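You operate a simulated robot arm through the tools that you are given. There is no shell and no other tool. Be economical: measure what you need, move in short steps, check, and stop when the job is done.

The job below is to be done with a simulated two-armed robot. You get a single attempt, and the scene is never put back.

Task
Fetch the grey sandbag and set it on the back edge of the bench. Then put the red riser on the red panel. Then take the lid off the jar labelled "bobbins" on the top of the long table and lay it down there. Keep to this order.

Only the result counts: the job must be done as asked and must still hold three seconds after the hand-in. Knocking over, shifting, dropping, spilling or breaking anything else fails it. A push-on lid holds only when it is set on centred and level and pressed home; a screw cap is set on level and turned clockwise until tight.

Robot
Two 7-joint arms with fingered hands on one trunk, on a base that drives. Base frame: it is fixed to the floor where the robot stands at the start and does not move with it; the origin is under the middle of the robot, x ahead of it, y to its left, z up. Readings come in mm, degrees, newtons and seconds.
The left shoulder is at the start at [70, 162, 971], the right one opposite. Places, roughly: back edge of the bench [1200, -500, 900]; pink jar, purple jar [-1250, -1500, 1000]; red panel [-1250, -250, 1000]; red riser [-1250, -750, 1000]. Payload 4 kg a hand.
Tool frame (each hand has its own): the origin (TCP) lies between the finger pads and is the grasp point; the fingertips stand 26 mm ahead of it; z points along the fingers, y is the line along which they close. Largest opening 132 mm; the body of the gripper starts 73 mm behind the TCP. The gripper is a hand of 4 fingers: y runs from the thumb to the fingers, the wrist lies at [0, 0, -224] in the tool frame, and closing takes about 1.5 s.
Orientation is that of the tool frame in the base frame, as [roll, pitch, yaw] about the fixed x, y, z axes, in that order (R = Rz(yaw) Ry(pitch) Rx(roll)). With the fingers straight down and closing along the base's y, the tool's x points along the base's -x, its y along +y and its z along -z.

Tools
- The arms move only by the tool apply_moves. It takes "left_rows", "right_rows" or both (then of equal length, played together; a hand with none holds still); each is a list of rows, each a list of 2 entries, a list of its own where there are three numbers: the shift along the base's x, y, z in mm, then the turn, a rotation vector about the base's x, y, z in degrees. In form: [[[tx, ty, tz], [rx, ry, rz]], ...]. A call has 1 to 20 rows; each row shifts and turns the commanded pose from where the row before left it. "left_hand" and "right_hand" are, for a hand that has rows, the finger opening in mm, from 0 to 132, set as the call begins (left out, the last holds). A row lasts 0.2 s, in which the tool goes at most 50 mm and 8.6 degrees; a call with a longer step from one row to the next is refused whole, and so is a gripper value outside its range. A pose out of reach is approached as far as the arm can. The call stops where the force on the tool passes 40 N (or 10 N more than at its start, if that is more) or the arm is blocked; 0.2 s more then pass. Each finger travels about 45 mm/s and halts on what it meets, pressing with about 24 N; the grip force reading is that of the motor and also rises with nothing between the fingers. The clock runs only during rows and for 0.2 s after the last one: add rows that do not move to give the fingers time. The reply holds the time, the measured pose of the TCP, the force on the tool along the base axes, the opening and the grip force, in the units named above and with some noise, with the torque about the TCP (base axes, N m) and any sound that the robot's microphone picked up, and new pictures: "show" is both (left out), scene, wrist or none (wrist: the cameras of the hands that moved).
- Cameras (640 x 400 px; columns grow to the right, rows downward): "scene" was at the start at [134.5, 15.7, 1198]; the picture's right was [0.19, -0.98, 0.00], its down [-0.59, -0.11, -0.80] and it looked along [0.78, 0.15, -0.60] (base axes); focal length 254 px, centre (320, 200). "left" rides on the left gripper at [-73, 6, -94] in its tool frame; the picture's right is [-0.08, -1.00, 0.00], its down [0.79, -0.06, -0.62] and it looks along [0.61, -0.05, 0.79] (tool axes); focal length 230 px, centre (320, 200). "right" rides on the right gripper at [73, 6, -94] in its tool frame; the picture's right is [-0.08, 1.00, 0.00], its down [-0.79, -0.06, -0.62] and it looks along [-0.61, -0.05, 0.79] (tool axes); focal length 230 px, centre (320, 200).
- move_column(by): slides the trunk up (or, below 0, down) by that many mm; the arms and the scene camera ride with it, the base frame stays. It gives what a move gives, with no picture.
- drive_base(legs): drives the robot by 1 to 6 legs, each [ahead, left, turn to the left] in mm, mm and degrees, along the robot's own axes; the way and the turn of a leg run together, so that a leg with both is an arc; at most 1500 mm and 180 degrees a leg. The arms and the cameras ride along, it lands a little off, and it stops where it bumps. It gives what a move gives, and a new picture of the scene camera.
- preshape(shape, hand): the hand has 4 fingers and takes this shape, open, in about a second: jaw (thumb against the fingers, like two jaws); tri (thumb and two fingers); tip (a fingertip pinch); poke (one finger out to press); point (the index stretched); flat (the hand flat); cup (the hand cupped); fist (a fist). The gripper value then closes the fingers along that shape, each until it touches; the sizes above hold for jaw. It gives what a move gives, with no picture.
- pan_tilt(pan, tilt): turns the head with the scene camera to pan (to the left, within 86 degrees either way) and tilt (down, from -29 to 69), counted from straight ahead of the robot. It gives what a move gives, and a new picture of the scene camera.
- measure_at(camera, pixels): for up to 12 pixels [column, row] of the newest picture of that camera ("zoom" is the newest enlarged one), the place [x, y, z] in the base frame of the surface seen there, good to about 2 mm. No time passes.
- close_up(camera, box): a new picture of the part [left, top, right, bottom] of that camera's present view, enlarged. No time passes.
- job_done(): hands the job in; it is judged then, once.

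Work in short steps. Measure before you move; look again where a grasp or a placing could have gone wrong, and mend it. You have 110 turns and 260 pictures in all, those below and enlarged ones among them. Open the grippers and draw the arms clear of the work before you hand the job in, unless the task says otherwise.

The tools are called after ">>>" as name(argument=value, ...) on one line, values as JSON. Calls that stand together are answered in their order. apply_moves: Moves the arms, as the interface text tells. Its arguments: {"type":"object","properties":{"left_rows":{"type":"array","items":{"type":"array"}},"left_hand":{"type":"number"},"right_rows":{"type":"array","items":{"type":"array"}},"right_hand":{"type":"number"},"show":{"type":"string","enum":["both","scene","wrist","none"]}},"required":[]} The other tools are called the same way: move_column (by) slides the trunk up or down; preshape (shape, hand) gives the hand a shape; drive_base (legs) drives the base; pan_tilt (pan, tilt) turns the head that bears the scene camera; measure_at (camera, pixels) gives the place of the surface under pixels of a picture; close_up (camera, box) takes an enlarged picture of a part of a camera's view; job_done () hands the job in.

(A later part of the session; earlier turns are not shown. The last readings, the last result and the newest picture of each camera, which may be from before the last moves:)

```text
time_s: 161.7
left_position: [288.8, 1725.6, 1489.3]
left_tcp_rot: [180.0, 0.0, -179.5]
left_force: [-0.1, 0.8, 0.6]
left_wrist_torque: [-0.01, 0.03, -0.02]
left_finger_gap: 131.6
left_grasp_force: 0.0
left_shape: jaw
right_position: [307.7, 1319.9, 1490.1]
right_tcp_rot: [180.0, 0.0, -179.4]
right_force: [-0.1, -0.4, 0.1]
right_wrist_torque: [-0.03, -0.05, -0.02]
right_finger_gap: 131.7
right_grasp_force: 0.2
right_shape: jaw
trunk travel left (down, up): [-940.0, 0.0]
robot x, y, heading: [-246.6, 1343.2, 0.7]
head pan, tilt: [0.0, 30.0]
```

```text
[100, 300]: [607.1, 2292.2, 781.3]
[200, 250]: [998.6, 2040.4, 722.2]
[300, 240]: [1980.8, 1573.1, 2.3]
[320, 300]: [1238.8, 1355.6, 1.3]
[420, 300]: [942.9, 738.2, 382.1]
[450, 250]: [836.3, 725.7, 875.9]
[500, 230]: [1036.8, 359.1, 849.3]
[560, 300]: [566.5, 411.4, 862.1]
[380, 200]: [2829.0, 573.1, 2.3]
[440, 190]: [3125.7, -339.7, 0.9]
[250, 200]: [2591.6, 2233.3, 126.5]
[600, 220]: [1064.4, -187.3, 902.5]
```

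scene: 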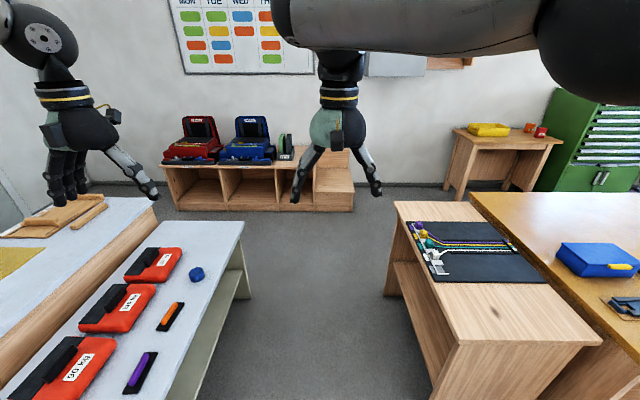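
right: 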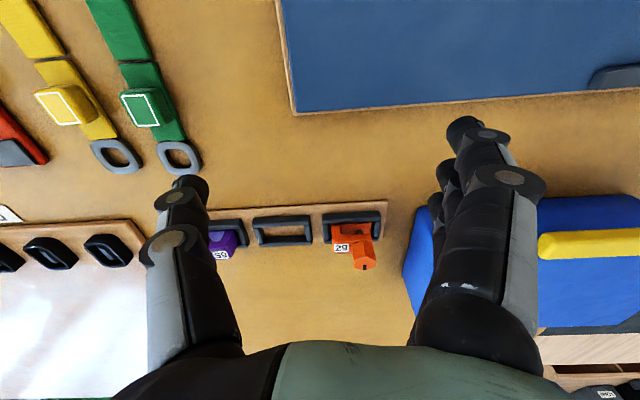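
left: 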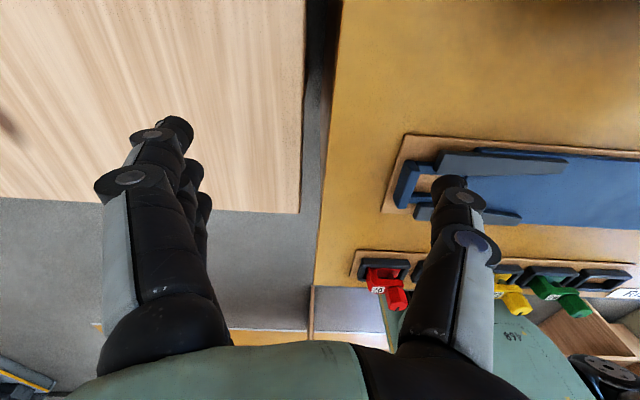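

The passage at y≈1340 is wide and free. I drive through to x≈2000 and look south behind the bench.

>>> drive_base(legs=[[1200, 0, 0], [1050, 0, 0], [0, 0, -90]])

>>> pan_tilt(pan=0, tilt=30)

>>> pan_tilt(pan=-50, tilt=35)

```text
time_s: 176.5
left_position: [2357.7, 818.8, 1489.6]
left_tcp_rot: [180.0, -0.1, 89.8]
left_force: [0.2, 0.3, 0.6]
left_wrist_torque: [-0.02, 0.0, 0.01]
left_finger_gap: 131.7
left_grasp_force: 0.0
left_shape: jaw
right_position: [1950.8, 806.5, 1489.1]
right_tcp_rot: [-179.9, 0.0, 89.9]
right_force: [-0.7, -0.2, -0.6]
right_wrist_torque: [-0.02, 0.02, -0.03]
right_finger_gap: 131.8
right_grasp_force: 0.1
right_shape: jaw
trunk travel left (down, up): [-940.0, 0.0]
robot x, y, heading: [1979.9, 1364.6, -90.3]
head pan, tilt: [0.0, 30.0]
```

scene: 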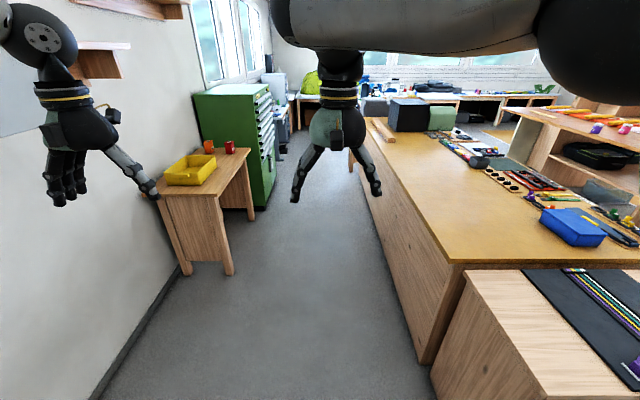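

```text
time_s: 177.1
left_position: [2357.7, 819.0, 1489.1]
left_tcp_rot: [180.0, -0.1, 89.8]
left_force: [0.4, -0.4, -0.3]
left_wrist_torque: [0.0, -0.01, -0.01]
left_finger_gap: 131.9
left_grasp_force: 0.1
left_shape: jaw
right_position: [1952.7, 806.0, 1489.0]
right_tcp_rot: [-179.9, 0.0, 89.9]
right_force: [0.0, -0.3, -0.6]
right_wrist_torque: [-0.01, 0.01, 0.03]
right_finger_gap: 131.8
right_grasp_force: 0.1
right_shape: jaw
trunk travel left (down, up): [-940.0, 0.0]
robot x, y, heading: [1981.5, 1365.1, -89.9]
head pan, tilt: [0.0, 30.0]
```

scene: 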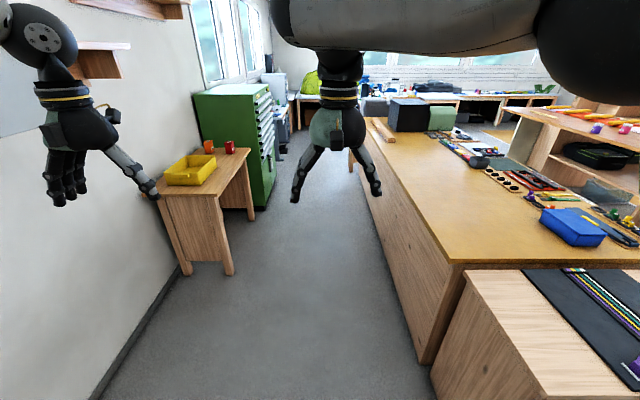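

```text
time_s: 178.3
left_position: [2356.7, 819.1, 1489.3]
left_tcp_rot: [-180.0, -0.2, 89.8]
left_force: [-0.1, 0.4, 0.4]
left_wrist_torque: [-0.02, -0.01, -0.01]
left_finger_gap: 131.6
left_grasp_force: 0.1
left_shape: jaw
right_position: [1950.3, 806.7, 1488.5]
right_tcp_rot: [-179.9, 0.0, 89.8]
right_force: [0.2, 0.4, -0.3]
right_wrist_torque: [0.03, 0.01, 0.03]
right_finger_gap: 131.8
right_grasp_force: 0.0
right_shape: jaw
trunk travel left (down, up): [-940.0, 0.0]
robot x, y, heading: [1982.8, 1363.7, -90.1]
head pan, tilt: [-50.0, 35.0]
```

scene: 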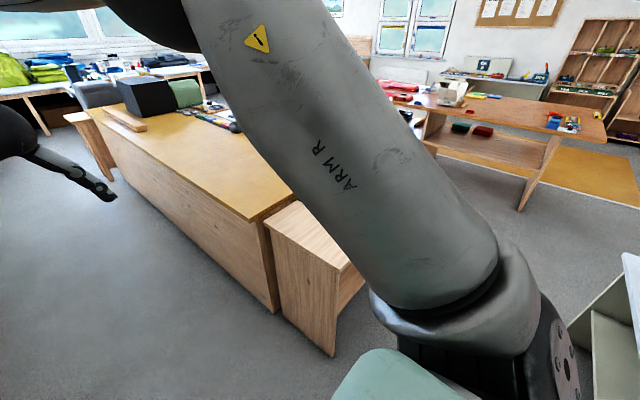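

Bench back is solid. I measure the aisle width and look into the yellow tray.

>>> pan_tilt(pan=0, tilt=25)

>>> close_up(camera="scene", box=[140, 80, 300, 200])

>>> close_up(camera="scene", box=[250, 50, 640, 250])

>>> measure_at(camera="scene", pixels=[[190, 145], [230, 170], [240, 215], [262, 180], [380, 120], [400, 160], [450, 236], [445, 230]])

```text
time_s: 179.5
left_position: [2356.8, 819.0, 1488.3]
left_tcp_rot: [-180.0, -0.1, 89.8]
left_force: [-0.3, 0.2, 0.2]
left_wrist_torque: [0.05, -0.01, -0.01]
left_finger_gap: 131.9
left_grasp_force: 0.1
left_shape: jaw
right_position: [1950.7, 805.2, 1489.5]
right_tcp_rot: [-179.9, 0.0, 89.9]
right_force: [0.9, 0.7, 0.2]
right_wrist_torque: [-0.01, 0.0, 0.01]
right_finger_gap: 131.6
right_grasp_force: 0.0
right_shape: jaw
trunk travel left (down, up): [-940.0, 0.0]
robot x, y, heading: [1981.5, 1365.0, -90.1]
head pan, tilt: [0.0, 25.0]
```

scene: 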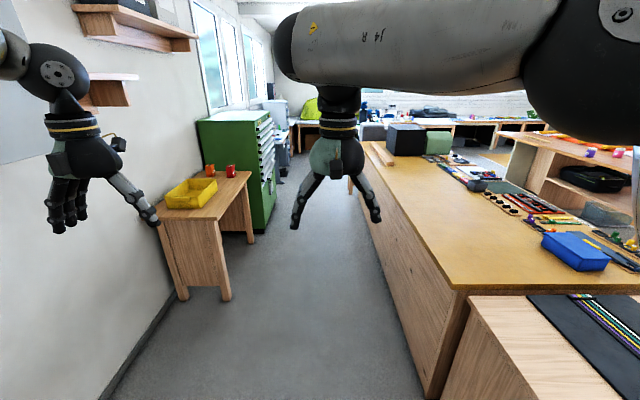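

```text
3.33 times, centred on (220, 140) of scene
```

zoom: 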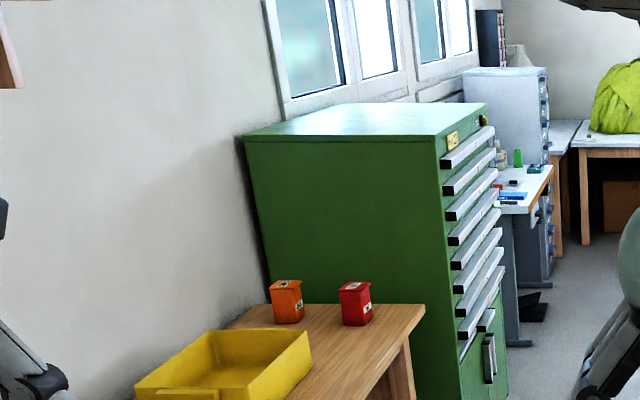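

```text
1.64 times, centred on (445, 150) of scene
```

zoom: 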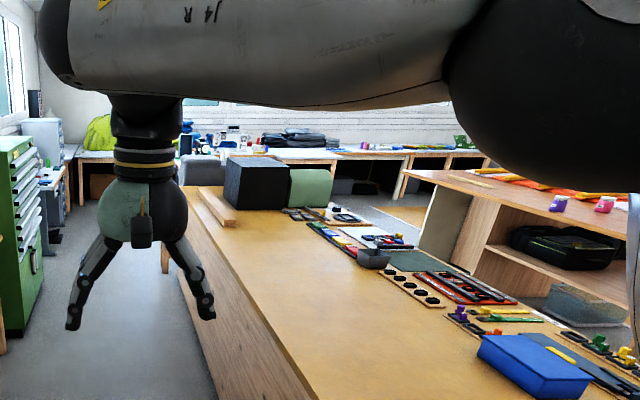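

```text
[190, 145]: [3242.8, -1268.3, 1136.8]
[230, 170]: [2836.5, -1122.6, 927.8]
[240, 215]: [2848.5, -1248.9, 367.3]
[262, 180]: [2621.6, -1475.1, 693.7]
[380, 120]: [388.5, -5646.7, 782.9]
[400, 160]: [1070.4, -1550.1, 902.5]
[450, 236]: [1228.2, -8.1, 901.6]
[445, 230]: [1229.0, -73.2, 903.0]
```

A greyish object appears under the long table at about [605,215], on the floor. I enlarge and measure it.

>>> close_up(camera="scene", box=[540, 150, 640, 240])

>>> measure_at(camera="scene", pixels=[[605, 205], [605, 215], [595, 222], [625, 220], [590, 182]])

```text
4.44 times, centred on (590, 195) of scene
```

zoom: 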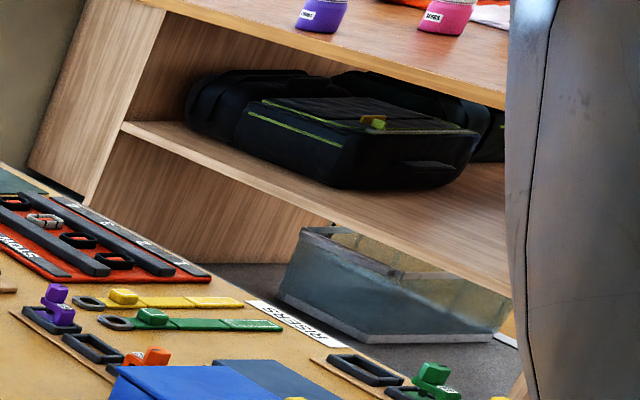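

```text
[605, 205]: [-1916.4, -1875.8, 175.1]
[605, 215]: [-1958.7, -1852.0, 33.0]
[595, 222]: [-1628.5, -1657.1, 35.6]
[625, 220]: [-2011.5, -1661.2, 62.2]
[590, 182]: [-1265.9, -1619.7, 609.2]
```

That is a translucent bin. I continue south behind the bench to inspect the south-east corner and the sides of the black box.

>>> drive_base(legs=[[1200, -100, 0], [1300, 0, 0]])

>>> pan_tilt(pan=0, tilt=30)

>>> pan_tilt(pan=-60, tilt=35)

>>> pan_tilt(pan=60, tilt=35)

```text
time_s: 192.1
left_position: [2216.2, -1770.2, 1489.8]
left_tcp_rot: [-180.0, 0.0, 89.1]
left_force: [-0.5, -0.4, 0.5]
left_wrist_torque: [-0.01, 0.0, 0.01]
left_finger_gap: 131.7
left_grasp_force: 0.0
left_shape: jaw
right_position: [1809.0, -1778.3, 1489.3]
right_tcp_rot: [-180.0, 0.0, 89.2]
right_force: [0.8, -0.8, -0.4]
right_wrist_torque: [-0.01, 0.01, 0.0]
right_finger_gap: 131.8
right_grasp_force: 0.0
right_shape: jaw
trunk travel left (down, up): [-940.0, 0.0]
robot x, y, heading: [1840.3, -1221.8, -90.8]
head pan, tilt: [0.0, 25.0]
```

scene: 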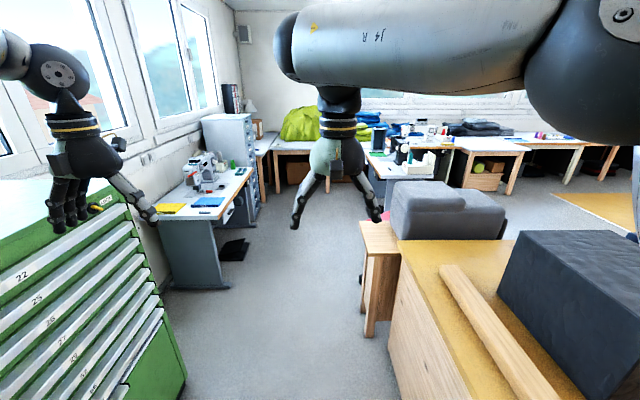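

```text
time_s: 192.7
left_position: [2214.7, -1770.9, 1490.9]
left_tcp_rot: [179.9, 0.0, 89.1]
left_force: [0.4, 0.0, -0.5]
left_wrist_torque: [0.0, -0.03, 0.01]
left_finger_gap: 131.9
left_grasp_force: 0.1
left_shape: jaw
right_position: [1809.0, -1778.3, 1489.4]
right_tcp_rot: [-179.8, -0.1, 89.1]
right_force: [-0.4, -0.2, -0.3]
right_wrist_torque: [0.04, 0.02, 0.0]
right_finger_gap: 131.6
right_grasp_force: 0.0
right_shape: jaw
trunk travel left (down, up): [-940.0, 0.0]
robot x, y, heading: [1845.3, -1220.3, -90.7]
head pan, tilt: [0.0, 30.0]
```

scene: 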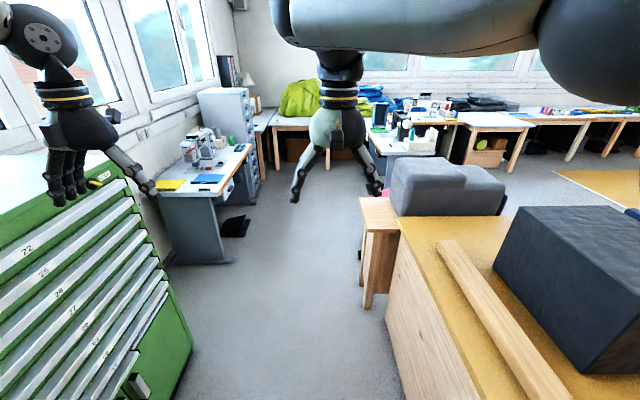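

```text
time_s: 194.0
left_position: [2215.7, -1771.3, 1490.6]
left_tcp_rot: [-180.0, -0.1, 89.1]
left_force: [0.7, 0.2, 0.0]
left_wrist_torque: [0.0, -0.01, 0.03]
left_finger_gap: 131.7
left_grasp_force: 0.1
left_shape: jaw
right_position: [1809.4, -1778.9, 1490.7]
right_tcp_rot: [180.0, 0.0, 89.3]
right_force: [-0.2, -1.1, 0.0]
right_wrist_torque: [-0.06, 0.03, 0.0]
right_finger_gap: 131.6
right_grasp_force: 0.0
right_shape: jaw
trunk travel left (down, up): [-940.0, 0.0]
robot x, y, heading: [1848.7, -1220.3, -90.8]
head pan, tilt: [-60.0, 35.0]
```

scene: 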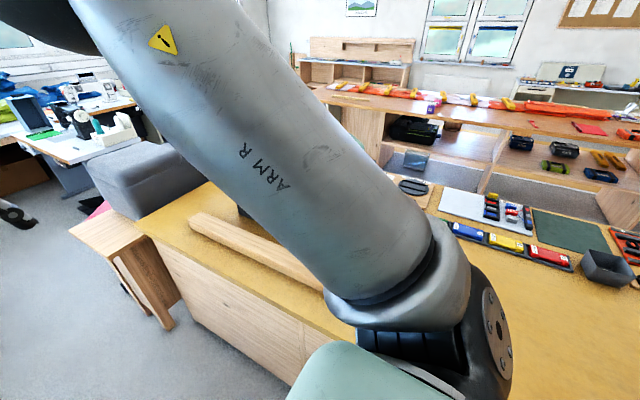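

```text
time_s: 196.0
left_position: [2215.3, -1771.2, 1489.7]
left_tcp_rot: [-180.0, -0.1, 89.1]
left_force: [0.1, 0.8, -0.5]
left_wrist_torque: [0.01, 0.02, -0.01]
left_finger_gap: 131.7
left_grasp_force: 0.1
left_shape: jaw
right_position: [1809.0, -1778.8, 1489.3]
right_tcp_rot: [-179.9, 0.0, 89.2]
right_force: [-0.8, 0.2, 0.2]
right_wrist_torque: [0.01, 0.02, 0.02]
right_finger_gap: 131.7
right_grasp_force: 0.1
right_shape: jaw
trunk travel left (down, up): [-940.0, 0.0]
robot x, y, heading: [1846.1, -1219.8, -91.0]
head pan, tilt: [60.0, 35.0]
```

scene: 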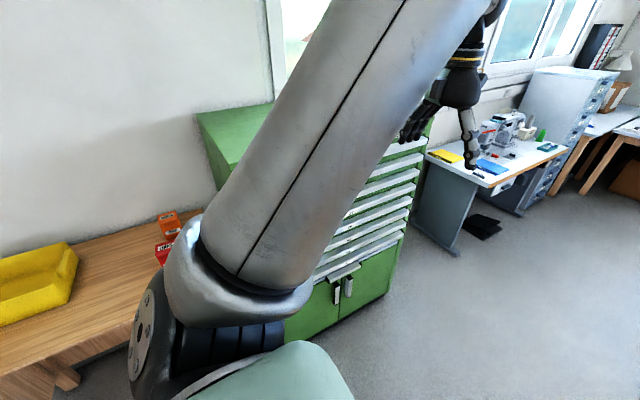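

On the long table's shelf I now see a grey strapped bag at [565,150], like the green and blue ones. I enlarge and measure it.

>>> pan_tilt(pan=-75, tilt=25)

>>> close_up(camera="scene", box=[360, 60, 560, 200])

```text
time_s: 198.2
left_position: [2214.7, -1770.5, 1489.6]
left_tcp_rot: [179.9, -0.2, 89.2]
left_force: [0.5, 0.8, 0.2]
left_wrist_torque: [0.01, 0.0, 0.02]
left_finger_gap: 132.0
left_grasp_force: 0.0
left_shape: jaw
right_position: [1810.5, -1778.1, 1490.1]
right_tcp_rot: [-179.9, 0.0, 89.2]
right_force: [0.2, -0.3, -0.2]
right_wrist_torque: [0.01, -0.03, 0.02]
right_finger_gap: 131.9
right_grasp_force: 0.0
right_shape: jaw
trunk travel left (down, up): [-940.0, 0.0]
robot x, y, heading: [1848.5, -1221.7, -90.7]
head pan, tilt: [-75.0, 25.0]
```

scene: 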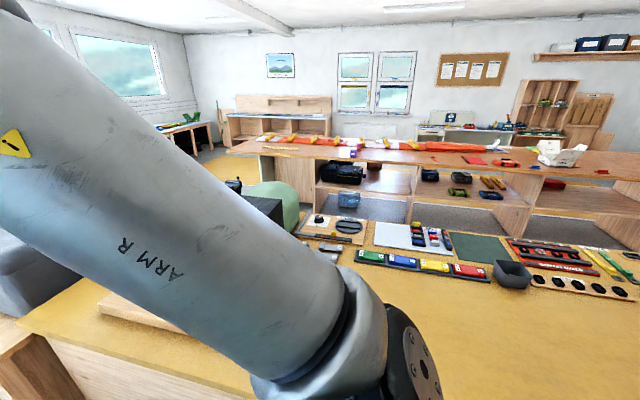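

```text
2.86 times, centred on (460, 130) of scene
```

zoom: 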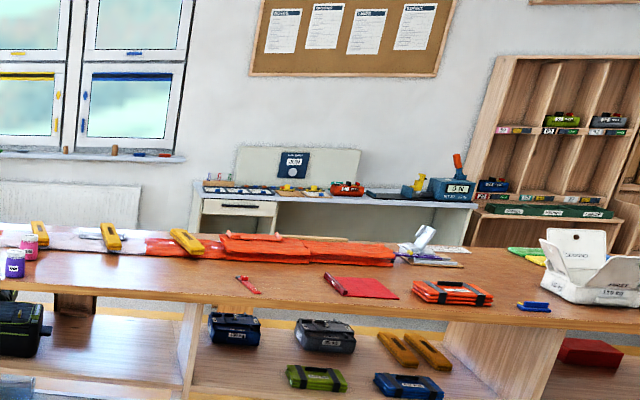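

>>> close_up(camera="scene", box=[415, 155, 525, 215])

>>> measure_at(camera="scene", pixels=[[465, 177], [473, 173], [467, 181], [473, 182], [478, 178], [460, 192], [490, 195], [430, 175], [470, 186], [552, 150]])

```text
5.82 times, centred on (470, 185) of scene
```

zoom: 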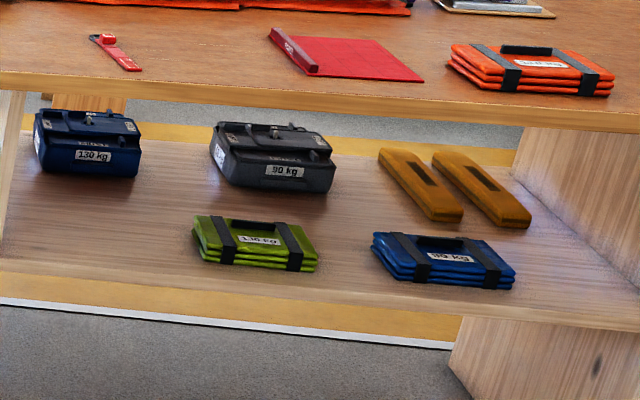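

```text
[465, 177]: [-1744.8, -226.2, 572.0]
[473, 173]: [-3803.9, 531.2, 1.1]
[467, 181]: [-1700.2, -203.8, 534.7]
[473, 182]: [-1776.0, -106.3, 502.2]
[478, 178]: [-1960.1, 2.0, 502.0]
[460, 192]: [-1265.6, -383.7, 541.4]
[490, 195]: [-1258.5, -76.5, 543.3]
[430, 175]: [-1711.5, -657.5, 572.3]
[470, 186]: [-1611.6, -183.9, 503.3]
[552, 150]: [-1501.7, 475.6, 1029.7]
```

That dark-grey "90 kg" thing is a harness, but the yellow bars with a dark patch look like sandbags, and the charcoal bar on the bench shelf near (530,120,530) has the same form. I drive back round to the front of the bench to inspect it.

>>> drive_base(legs=[[-1300, 0, 0], [-1260, 0, 0], [0, -1200, 0], [0, -1000, 0], [0, 0, 90], [0, -1250, 0]])

>>> pan_tilt(pan=0, tilt=45)

```text
time_s: 230.7
left_position: [232.1, 398.6, 1488.7]
left_tcp_rot: [180.0, 0.0, -176.0]
left_force: [0.2, -0.5, -0.6]
left_wrist_torque: [0.0, 0.01, -0.02]
left_finger_gap: 132.2
left_grasp_force: 0.0
left_shape: jaw
right_position: [273.9, -5.7, 1488.4]
right_tcp_rot: [-179.9, 0.1, -175.9]
right_force: [-0.1, 0.2, -0.4]
right_wrist_torque: [0.04, 0.02, 0.03]
right_finger_gap: 131.7
right_grasp_force: 0.2
right_shape: jaw
trunk travel left (down, up): [-940.0, 0.0]
robot x, y, heading: [-283.2, -18.9, 3.7]
head pan, tilt: [-75.0, 25.0]
```

scene: 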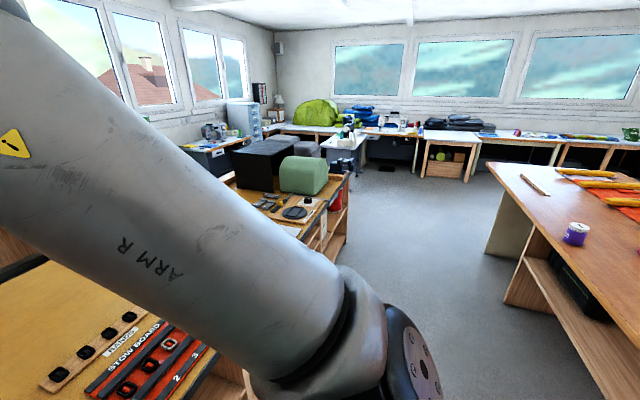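

```text
time_s: 232.2
left_position: [232.4, 398.1, 1490.9]
left_tcp_rot: [-180.0, -0.1, -176.1]
left_force: [0.0, 0.3, -0.3]
left_wrist_torque: [0.0, 0.0, -0.01]
left_finger_gap: 131.6
left_grasp_force: 0.0
left_shape: jaw
right_position: [274.3, -5.2, 1488.4]
right_tcp_rot: [-179.9, 0.0, -175.9]
right_force: [0.5, 1.0, -0.3]
right_wrist_torque: [-0.02, 0.01, 0.0]
right_finger_gap: 131.8
right_grasp_force: 0.2
right_shape: jaw
trunk travel left (down, up): [-940.0, 0.0]
robot x, y, heading: [-284.4, -13.1, 3.9]
head pan, tilt: [0.0, 45.0]
```

scene: 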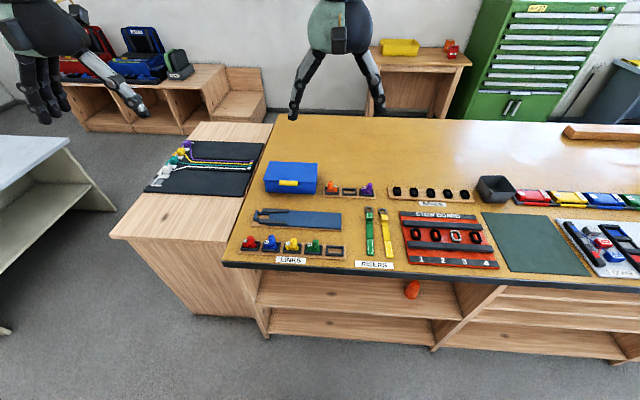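

I back away, straighten, and lower the trunk to look into the shelf.

>>> drive_base(legs=[[-220, 0, -4]])

>>> move_column(by=-400)

>>> move_column(by=-300)

>>> pan_tilt(pan=10, tilt=30)

>>> close_up(camera="scene", box=[160, 140, 420, 300])

```text
time_s: 233.8
left_position: [53.1, 355.3, 1485.9]
left_tcp_rot: [180.0, -0.3, -180.0]
left_force: [-0.3, 0.0, -0.2]
left_wrist_torque: [-0.02, 0.03, 0.02]
left_finger_gap: 131.8
left_grasp_force: 0.0
left_shape: jaw
right_position: [67.6, -52.3, 1487.3]
right_tcp_rot: [-179.9, -0.3, -179.9]
right_force: [0.7, -0.7, 0.4]
right_wrist_torque: [0.02, 0.02, 0.01]
right_finger_gap: 131.7
right_grasp_force: 0.0
right_shape: jaw
trunk travel left (down, up): [-940.0, 0.0]
robot x, y, heading: [-494.1, -25.0, 0.2]
head pan, tilt: [0.0, 45.0]
```

scene: 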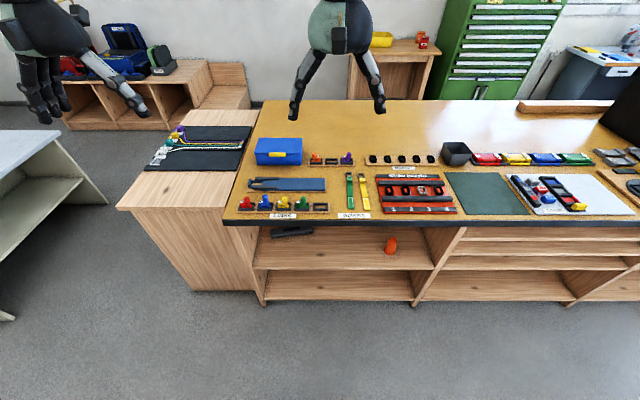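

```text
time_s: 237.7
left_position: [47.2, 353.1, 1090.2]
left_tcp_rot: [-179.9, -0.1, 180.0]
left_force: [0.6, -0.5, -0.9]
left_wrist_torque: [-0.02, -0.02, 0.0]
left_finger_gap: 131.9
left_grasp_force: 0.1
left_shape: jaw
right_position: [60.8, -52.7, 1088.3]
right_tcp_rot: [-179.9, 0.0, -179.9]
right_force: [-0.8, -0.5, 0.6]
right_wrist_torque: [0.02, 0.0, -0.03]
right_finger_gap: 132.0
right_grasp_force: 0.1
right_shape: jaw
trunk travel left (down, up): [-540.0, 400.0]
robot x, y, heading: [-496.8, -21.9, 0.1]
head pan, tilt: [0.0, 45.0]
```

```text
time_s: 240.7
left_position: [46.5, 353.1, 789.9]
left_tcp_rot: [179.9, 0.0, 180.0]
left_force: [0.6, 0.0, -0.3]
left_wrist_torque: [0.0, -0.03, -0.01]
left_finger_gap: 131.6
left_grasp_force: 0.0
left_shape: jaw
right_position: [61.5, -53.1, 790.2]
right_tcp_rot: [-179.9, 0.0, -179.9]
right_force: [-0.1, 0.7, 1.0]
right_wrist_torque: [0.01, -0.01, 0.01]
right_finger_gap: 131.9
right_grasp_force: 0.1
right_shape: jaw
trunk travel left (down, up): [-240.0, 700.0]
robot x, y, heading: [-499.1, -26.1, 0.1]
head pan, tilt: [0.0, 45.0]
```

```text
time_s: 241.4
left_position: [46.8, 354.3, 789.6]
left_tcp_rot: [180.0, -0.2, 180.0]
left_force: [0.0, -0.4, 0.2]
left_wrist_torque: [0.03, 0.0, 0.0]
left_finger_gap: 132.0
left_grasp_force: 0.0
left_shape: jaw
right_position: [62.2, -53.5, 788.8]
right_tcp_rot: [-179.9, -0.1, -179.9]
right_force: [0.9, 0.4, -0.3]
right_wrist_torque: [-0.02, 0.01, 0.02]
right_finger_gap: 131.7
right_grasp_force: 0.0
right_shape: jaw
trunk travel left (down, up): [-240.0, 700.0]
robot x, y, heading: [-493.6, -25.0, 0.0]
head pan, tilt: [10.0, 30.0]
```

scene: 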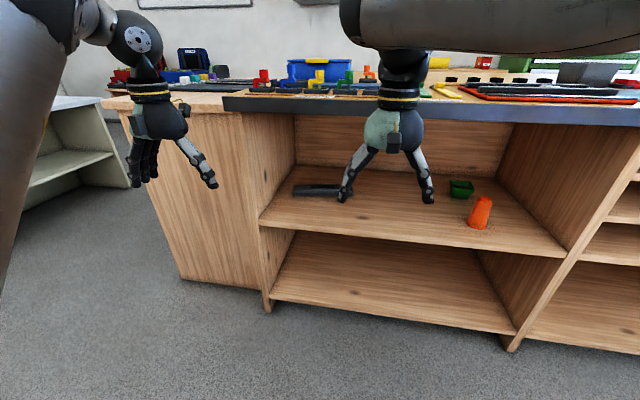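

```text
2.46 times, centred on (290, 220) of scene
```

zoom: 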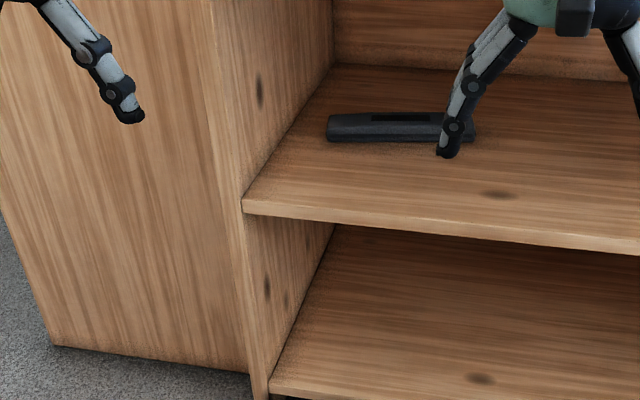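

This is the same bar with a dark patch as the yellow ones, in grey: the grey sandbag. I measure its outline and the opening.

>>> measure_at(camera="zoom", pixels=[[329, 125], [332, 118], [340, 138], [437, 139], [436, 117], [470, 120], [472, 132], [400, 118], [400, 130], [290, 185], [500, 225], [380, 160]])

>>> measure_at(camera="scene", pixels=[[400, 113], [400, 130], [400, 170], [250, 110], [260, 180], [285, 170], [500, 170], [555, 200], [460, 190], [480, 200]])

```text
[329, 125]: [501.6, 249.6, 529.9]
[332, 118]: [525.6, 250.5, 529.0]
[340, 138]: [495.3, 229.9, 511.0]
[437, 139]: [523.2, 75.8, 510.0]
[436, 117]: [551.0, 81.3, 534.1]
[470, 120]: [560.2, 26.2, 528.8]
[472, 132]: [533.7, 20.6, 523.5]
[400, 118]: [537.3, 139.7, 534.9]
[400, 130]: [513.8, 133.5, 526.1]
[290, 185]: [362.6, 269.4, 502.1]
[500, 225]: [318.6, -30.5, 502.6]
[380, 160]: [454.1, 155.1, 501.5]
```

```text
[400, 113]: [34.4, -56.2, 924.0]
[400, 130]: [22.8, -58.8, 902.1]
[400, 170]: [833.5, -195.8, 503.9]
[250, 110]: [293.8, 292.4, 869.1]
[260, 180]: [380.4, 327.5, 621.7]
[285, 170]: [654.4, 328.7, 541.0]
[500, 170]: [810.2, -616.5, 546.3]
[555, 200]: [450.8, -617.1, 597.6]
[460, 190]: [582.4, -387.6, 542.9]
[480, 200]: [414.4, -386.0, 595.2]
```

Sandbag: front face from (497,230) to (525,75), top z≈535, shelf z≈502. Plan: left hand comes in under the bench top with fingers down and closing across the bag; first I tuck the right hand back and turn the left by -80°.

>>> apply_moves(left_rows=[[[0, 0, 0], [0, 0, -6.65]], [[0, 0, 0], [0, 0, -6.65]], [[0, 0, 0], [0, 0, -6.65]], [[0, 0, 0], [0, 0, -6.65]], [[0, 0, 0], [0, 0, -6.65]], [[0, 0, 0], [0, 0, -6.65]], [[0, 0, 0], [0, 0, -6.65]], [[0, 0, 0], [0, 0, -6.65]], [[0, 0, 0], [0, 0, -6.65]], [[0, 0, 0], [0, 0, -6.65]], [[0, 0, 0], [0, 0, -6.65]], [[0, 0, 0], [0, 0, -6.65]]], right_rows=[[[-30, -25, 0], [0, 0, 0]], [[-30, -25, 0], [0, 0, 0]], [[-30, -25, 0], [0, 0, 0]], [[-30, -25, 0], [0, 0, 0]], [[-30, -25, 0], [0, 0, 0]], [[-30, -25, 0], [0, 0, 0]], [[-30, -25, 0], [0, 0, 0]], [[-30, -25, 0], [0, 0, 0]], [[-30, -25, 0], [0, 0, 0]], [[-30, -25, 0], [0, 0, 0]], [[-30, -25, 0], [0, 0, 0]], [[-30, -25, 0], [0, 0, 0]]], show="scene")

>>> pan_tilt(pan=50, tilt=20)

>>> pan_tilt(pan=-50, tilt=30)

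```text
time_s: 244.0
left_position: [46.5, 354.1, 789.3]
left_tcp_rot: [180.0, -0.1, 100.1]
left_force: [-0.2, 1.5, -0.7]
left_wrist_torque: [0.01, 0.01, 0.02]
left_finger_gap: 131.9
left_grasp_force: 0.0
left_shape: jaw
right_position: [-243.1, -254.9, 741.5]
right_tcp_rot: [-180.0, -0.1, -179.9]
right_force: [-0.2, -0.3, 0.1]
right_wrist_torque: [0.02, 0.01, 0.0]
right_finger_gap: 131.7
right_grasp_force: 0.0
right_shape: jaw
right hand out of reach, approached as far as the arm can: row 8, 9, 10, 11, 12
trunk travel left (down, up): [-240.0, 700.0]
robot x, y, heading: [-498.0, -27.4, 0.1]
head pan, tilt: [10.0, 30.0]
```

scene: 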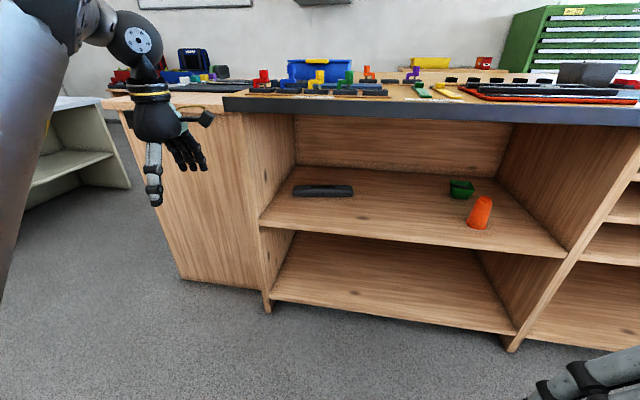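

```text
time_s: 245.1
left_position: [46.2, 353.9, 789.9]
left_tcp_rot: [-179.9, -0.1, 100.1]
left_force: [0.2, -0.5, -0.4]
left_wrist_torque: [-0.01, 0.02, -0.02]
left_finger_gap: 131.9
left_grasp_force: 0.0
left_shape: jaw
right_position: [-243.1, -254.8, 741.3]
right_tcp_rot: [-179.9, -0.1, -179.9]
right_force: [0.1, 0.1, -0.1]
right_wrist_torque: [-0.01, 0.02, 0.0]
right_finger_gap: 131.9
right_grasp_force: 0.0
right_shape: jaw
trunk travel left (down, up): [-240.0, 700.0]
robot x, y, heading: [-497.0, -23.5, 0.2]
head pan, tilt: [50.0, 20.0]
```

scene: 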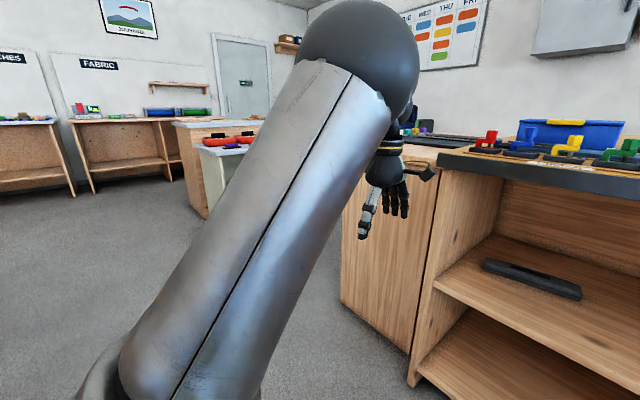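

```text
time_s: 246.9
left_position: [47.0, 354.8, 789.2]
left_tcp_rot: [-179.9, -0.1, 100.2]
left_force: [0.1, 0.6, -0.4]
left_wrist_torque: [0.01, -0.01, 0.01]
left_finger_gap: 131.6
left_grasp_force: 0.1
left_shape: jaw
right_position: [-243.1, -254.8, 741.7]
right_tcp_rot: [-179.9, -0.2, -179.9]
right_force: [-1.0, 0.2, 0.6]
right_wrist_torque: [0.0, -0.03, 0.02]
right_finger_gap: 131.7
right_grasp_force: 0.0
right_shape: jaw
trunk travel left (down, up): [-240.0, 700.0]
robot x, y, heading: [-497.8, -21.3, 0.1]
head pan, tilt: [-50.0, 30.0]
```

scene: 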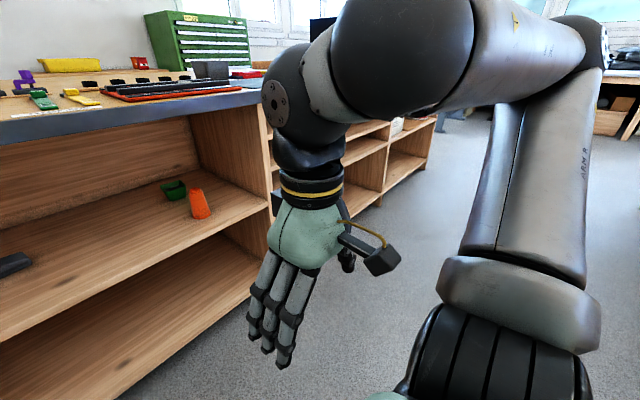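

I check the height of the left wrist and forearm above the TCP, to know the clearance under the bench top.

>>> pan_tilt(pan=35, tilt=10)

```text
time_s: 248.4
left_position: [45.9, 354.1, 788.3]
left_tcp_rot: [-180.0, -0.1, 100.1]
left_force: [-0.1, -0.1, -0.1]
left_wrist_torque: [-0.02, 0.05, 0.02]
left_finger_gap: 131.7
left_grasp_force: 0.1
left_shape: jaw
right_position: [-242.4, -254.1, 741.1]
right_tcp_rot: [180.0, -0.2, -179.9]
right_force: [0.2, 0.5, -0.6]
right_wrist_torque: [0.04, -0.02, 0.01]
right_finger_gap: 131.9
right_grasp_force: 0.0
right_shape: jaw
trunk travel left (down, up): [-240.0, 700.0]
robot x, y, heading: [-497.6, -24.2, 0.4]
head pan, tilt: [35.0, 10.0]
```

scene: 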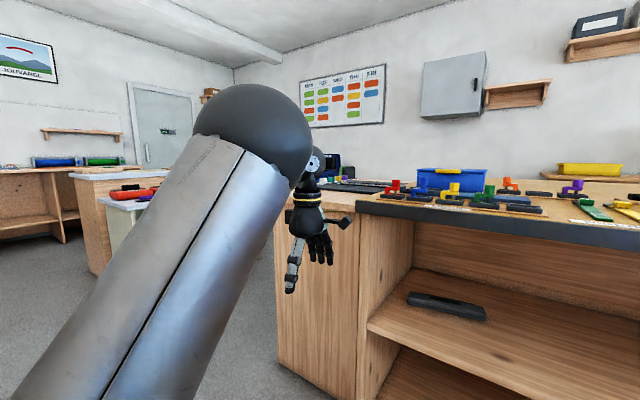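

>>> measure_at(camera="scene", pixels=[[255, 90], [300, 130], [317, 152], [318, 165], [220, 95], [280, 105], [306, 195]])

```text
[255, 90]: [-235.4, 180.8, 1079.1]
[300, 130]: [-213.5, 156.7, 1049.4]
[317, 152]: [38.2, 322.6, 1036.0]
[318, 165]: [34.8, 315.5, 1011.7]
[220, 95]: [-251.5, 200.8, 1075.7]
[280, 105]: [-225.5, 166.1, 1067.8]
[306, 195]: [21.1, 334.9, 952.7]
```

>>> close_up(camera="scene", box=[390, 230, 510, 340])

>>> measure_at(camera="scene", pixels=[[410, 294], [418, 293], [450, 299], [482, 307], [486, 317], [450, 303], [470, 217], [470, 230], [470, 240], [470, 248], [470, 255], [560, 250]])

```text
3.64 times, centred on (450, 285) of scene
```

zoom: 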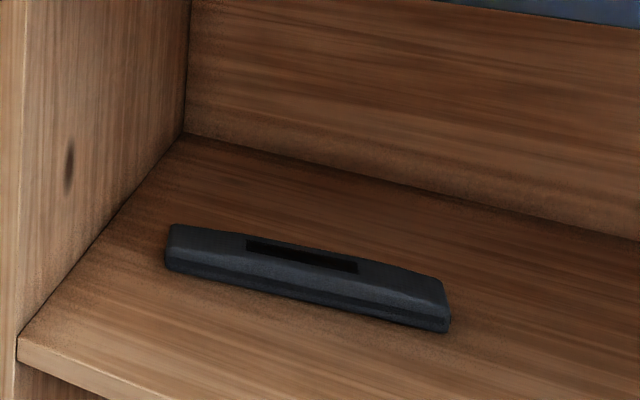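

```text
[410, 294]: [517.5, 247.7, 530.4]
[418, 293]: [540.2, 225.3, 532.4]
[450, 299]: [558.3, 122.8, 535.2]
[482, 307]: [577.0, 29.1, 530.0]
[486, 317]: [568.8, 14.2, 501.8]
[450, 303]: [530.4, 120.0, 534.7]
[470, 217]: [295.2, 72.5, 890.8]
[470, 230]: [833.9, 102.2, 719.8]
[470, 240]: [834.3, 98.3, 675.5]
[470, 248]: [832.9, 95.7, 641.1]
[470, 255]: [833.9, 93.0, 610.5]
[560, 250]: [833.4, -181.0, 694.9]
```

Sandbag centre ≈ (537,134), about 50 wide, 230 long; the bench underside is ≈865. I lower the trunk fully, then stretch the left hand forward 80 mm, outside the bench.

>>> move_column(by=-240)

>>> apply_moves(left_rows=[[[20, 0, 8], [0, 0, 0]], [[20, 0, 8], [0, 0, 0]], [[20, 0, 0], [0, 0, 0]], [[20, 0, 0], [0, 0, 0]]], left_hand=132, show="both")

```text
time_s: 250.9
left_position: [45.8, 353.8, 549.9]
left_tcp_rot: [-179.9, -0.1, 100.2]
left_force: [0.1, 0.7, 0.0]
left_wrist_torque: [-0.03, -0.01, -0.03]
left_finger_gap: 132.1
left_grasp_force: 0.1
left_shape: jaw
right_position: [-242.7, -254.5, 501.4]
right_tcp_rot: [-179.9, 0.0, -180.0]
right_force: [-0.6, 0.2, -0.6]
right_wrist_torque: [-0.01, 0.0, 0.0]
right_finger_gap: 131.9
right_grasp_force: 0.0
right_shape: jaw
trunk travel left (down, up): [0.0, 940.0]
robot x, y, heading: [-498.0, -24.0, 0.1]
head pan, tilt: [35.0, 10.0]
```

```text
time_s: 251.9
left_position: [89.8, 350.7, 561.3]
left_tcp_rot: [179.8, 0.0, 100.2]
left_force: [1.0, -0.1, 0.2]
left_wrist_torque: [-0.02, 0.0, 0.0]
left_finger_gap: 131.5
left_grasp_force: 0.1
left_shape: jaw
left hand out of reach, approached as far as the arm can: row 3, 4
right_position: [-242.9, -255.0, 501.6]
right_tcp_rot: [-179.9, 0.0, -179.9]
right_force: [-0.3, 0.1, -0.3]
right_wrist_torque: [-0.02, 0.0, -0.01]
right_finger_gap: 131.9
right_grasp_force: 0.0
right_shape: jaw
trunk travel left (down, up): [0.0, 940.0]
robot x, y, heading: [-494.2, -24.4, 0.1]
head pan, tilt: [35.0, 10.0]
```

scene: 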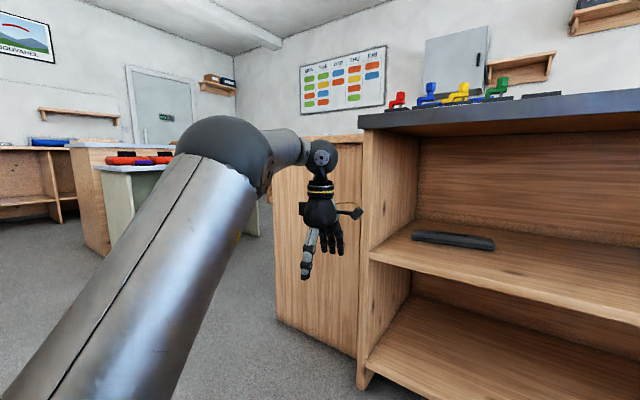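
left: 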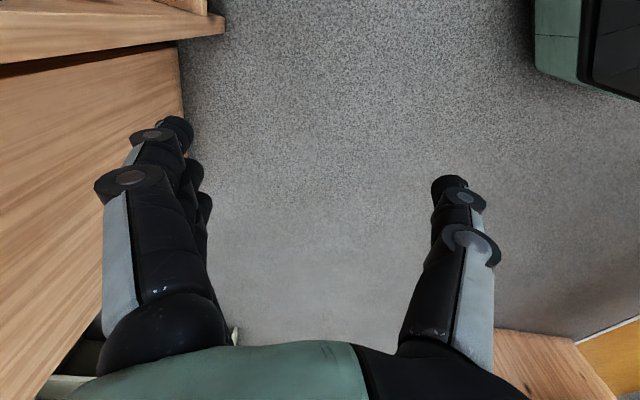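

Reach limit found at rel x≈584. I measure the elbow's top now and bring the hand inward in y for some slack.

>>> measure_at(camera="scene", pixels=[[228, 120], [265, 150], [290, 135], [320, 142], [320, 158], [450, 128], [450, 137], [450, 145], [600, 140], [620, 110]])

>>> apply_moves(left_rows=[[[-10, -30, 5], [0, 0, 0]], [[-10, -30, 5], [0, 0, 0]], [[0, -30, 0], [0, 0, 0]], [[0, -30, 0], [0, 0, 0]]], show="scene")

```text
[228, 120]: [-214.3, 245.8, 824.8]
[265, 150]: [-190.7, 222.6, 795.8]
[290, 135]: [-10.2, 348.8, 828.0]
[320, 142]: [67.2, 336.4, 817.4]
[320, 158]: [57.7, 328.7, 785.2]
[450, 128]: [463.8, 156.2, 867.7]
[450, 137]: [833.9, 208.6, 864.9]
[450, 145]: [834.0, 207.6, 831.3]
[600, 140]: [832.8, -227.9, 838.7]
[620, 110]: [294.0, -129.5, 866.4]
```

```text
time_s: 252.9
left_position: [67.3, 231.3, 568.9]
left_tcp_rot: [179.7, -0.2, 100.3]
left_force: [-0.9, 0.5, -0.3]
left_wrist_torque: [0.01, 0.0, 0.0]
left_finger_gap: 131.7
left_grasp_force: 0.1
left_shape: jaw
left hand out of reach, approached as far as the arm can: row 4
right_position: [-242.1, -254.8, 501.1]
right_tcp_rot: [-179.8, 0.0, -179.9]
right_force: [0.3, -0.2, 0.1]
right_wrist_torque: [-0.05, 0.02, -0.01]
right_finger_gap: 132.0
right_grasp_force: 0.0
right_shape: jaw
trunk travel left (down, up): [0.0, 940.0]
robot x, y, heading: [-496.9, -20.5, 0.4]
head pan, tilt: [35.0, 10.0]
```

scene: 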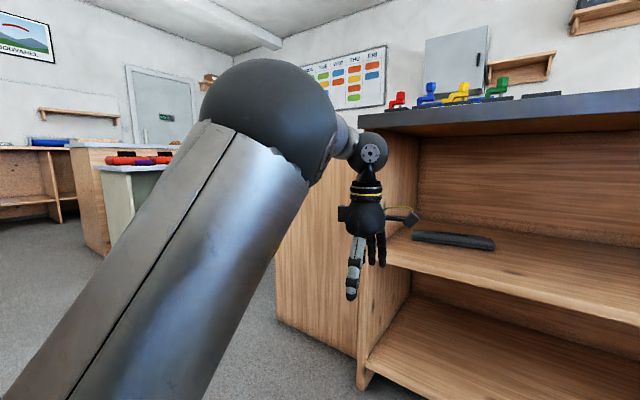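

>>> measure_at(camera="scene", pixels=[[270, 62], [300, 70], [320, 90], [345, 125], [372, 137]])

>>> drive_base(legs=[[0, -94, 0], [250, 0, 0]])

```text
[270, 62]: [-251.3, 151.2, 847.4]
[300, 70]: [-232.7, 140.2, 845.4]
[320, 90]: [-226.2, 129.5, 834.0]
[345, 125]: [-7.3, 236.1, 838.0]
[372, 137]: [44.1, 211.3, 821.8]
```

```text
time_s: 255.5
left_position: [309.2, 134.2, 566.7]
left_tcp_rot: [-180.0, 0.0, 100.1]
left_force: [-0.7, -0.6, 0.9]
left_wrist_torque: [0.0, 0.01, -0.02]
left_finger_gap: 132.1
left_grasp_force: 0.0
left_shape: jaw
right_position: [0.6, -351.0, 502.0]
right_tcp_rot: [-179.8, 0.2, 180.0]
right_force: [0.0, -0.7, 0.7]
right_wrist_torque: [0.01, 0.02, -0.02]
right_finger_gap: 131.9
right_grasp_force: 0.1
right_shape: jaw
trunk travel left (down, up): [0.0, 940.0]
robot x, y, heading: [-251.2, -121.3, -0.0]
head pan, tilt: [35.0, 10.0]
```

scene: 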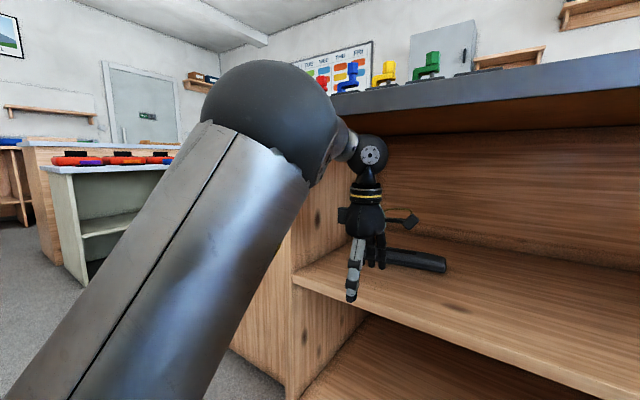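

The wrist clears the bench top. I raise the hand 8 mm so the fingertips pass over the bag, and drive in the rest.

>>> apply_moves(left_rows=[[[0, 3, 8], [0, 0, 0]]], show="none")

>>> drive_base(legs=[[140, 0, 0]])

>>> pan_tilt(pan=30, tilt=20)

```text
time_s: 255.9
left_position: [309.4, 135.2, 565.6]
left_tcp_rot: [-179.5, 0.1, 100.0]
left_force: [-0.3, -0.5, 0.2]
left_wrist_torque: [-0.01, -0.02, 0.01]
left_finger_gap: 131.8
left_grasp_force: 0.0
left_shape: jaw
left hand out of reach, approached as far as the arm can: row 1
right_position: [1.5, -351.7, 500.9]
right_tcp_rot: [-179.9, 0.0, 180.0]
right_force: [0.1, -0.5, -1.2]
right_wrist_torque: [0.02, 0.02, 0.0]
right_finger_gap: 132.0
right_grasp_force: 0.1
right_shape: jaw
trunk travel left (down, up): [0.0, 940.0]
robot x, y, heading: [-250.0, -119.6, 0.0]
head pan, tilt: [35.0, 10.0]
```

```text
time_s: 257.2
left_position: [449.1, 143.9, 558.4]
left_tcp_rot: [-178.5, 0.7, 100.6]
left_force: [-2.0, -1.4, 1.5]
left_wrist_torque: [-0.08, -0.04, -0.05]
left_finger_gap: 131.7
left_grasp_force: 0.1
left_shape: jaw
right_position: [144.9, -346.2, 502.8]
right_tcp_rot: [-179.5, -0.3, 179.9]
right_force: [-0.8, -0.6, -0.3]
right_wrist_torque: [-0.02, -0.03, -0.01]
right_finger_gap: 131.6
right_grasp_force: 0.2
right_shape: jaw
trunk travel left (down, up): [0.0, 940.0]
robot x, y, heading: [-111.2, -120.5, -0.2]
head pan, tilt: [35.0, 10.0]
```

scene: 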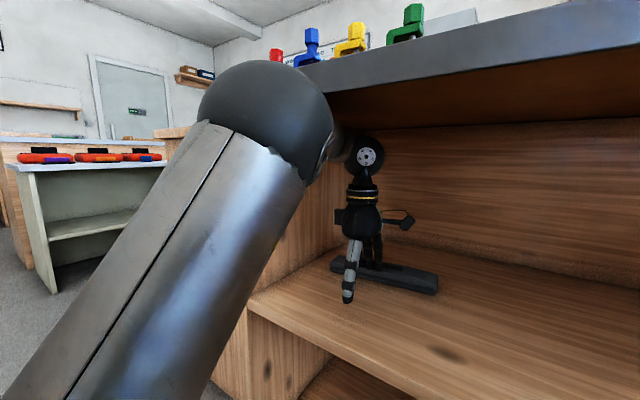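

```text
time_s: 257.9
left_position: [448.4, 143.8, 556.9]
left_tcp_rot: [-178.5, 0.5, 100.7]
left_force: [-1.1, -0.4, 0.6]
left_wrist_torque: [-0.04, -0.02, 0.03]
left_finger_gap: 131.9
left_grasp_force: 0.1
left_shape: jaw
right_position: [143.7, -346.4, 501.6]
right_tcp_rot: [-179.7, -0.3, -179.9]
right_force: [-0.3, -0.1, 1.0]
right_wrist_torque: [0.01, 0.03, -0.02]
right_finger_gap: 131.9
right_grasp_force: 0.1
right_shape: jaw
trunk travel left (down, up): [0.0, 940.0]
robot x, y, heading: [-108.6, -119.8, 0.4]
head pan, tilt: [30.0, 20.0]
```

scene: 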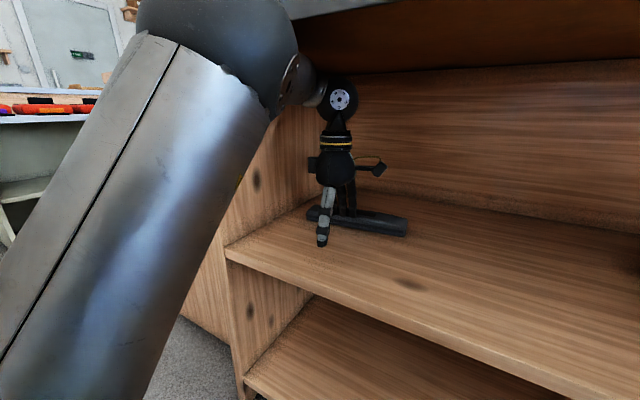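

The hand's height dropped to 557 with small forces; I check where the elbow housing is relative to the bench edge.

>>> measure_at(camera="scene", pixels=[[280, 20], [290, 40], [297, 60], [310, 70], [325, 85], [335, 80], [345, 80], [330, 10], [310, 12], [350, 210], [365, 212], [385, 214]])

>>> close_up(camera="left", box=[0, 0, 640, 400])

```text
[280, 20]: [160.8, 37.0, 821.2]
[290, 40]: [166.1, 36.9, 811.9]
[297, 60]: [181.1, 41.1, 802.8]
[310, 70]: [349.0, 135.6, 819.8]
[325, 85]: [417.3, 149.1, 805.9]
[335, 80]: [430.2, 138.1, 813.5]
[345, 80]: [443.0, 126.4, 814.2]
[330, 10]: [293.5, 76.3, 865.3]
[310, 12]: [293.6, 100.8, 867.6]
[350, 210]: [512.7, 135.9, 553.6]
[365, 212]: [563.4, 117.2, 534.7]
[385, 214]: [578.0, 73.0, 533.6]
```

```text
1.00 times, centred on (320, 200) of left
```

zoom: 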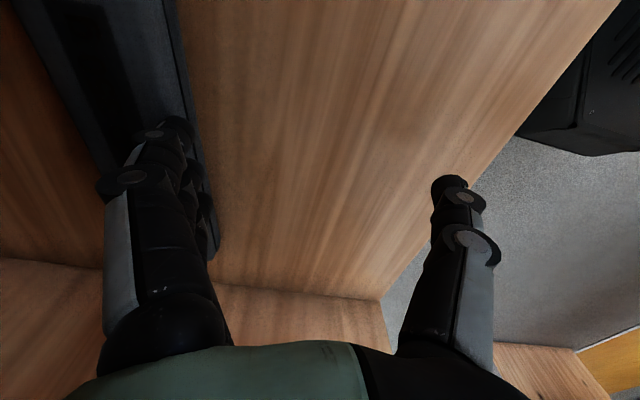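

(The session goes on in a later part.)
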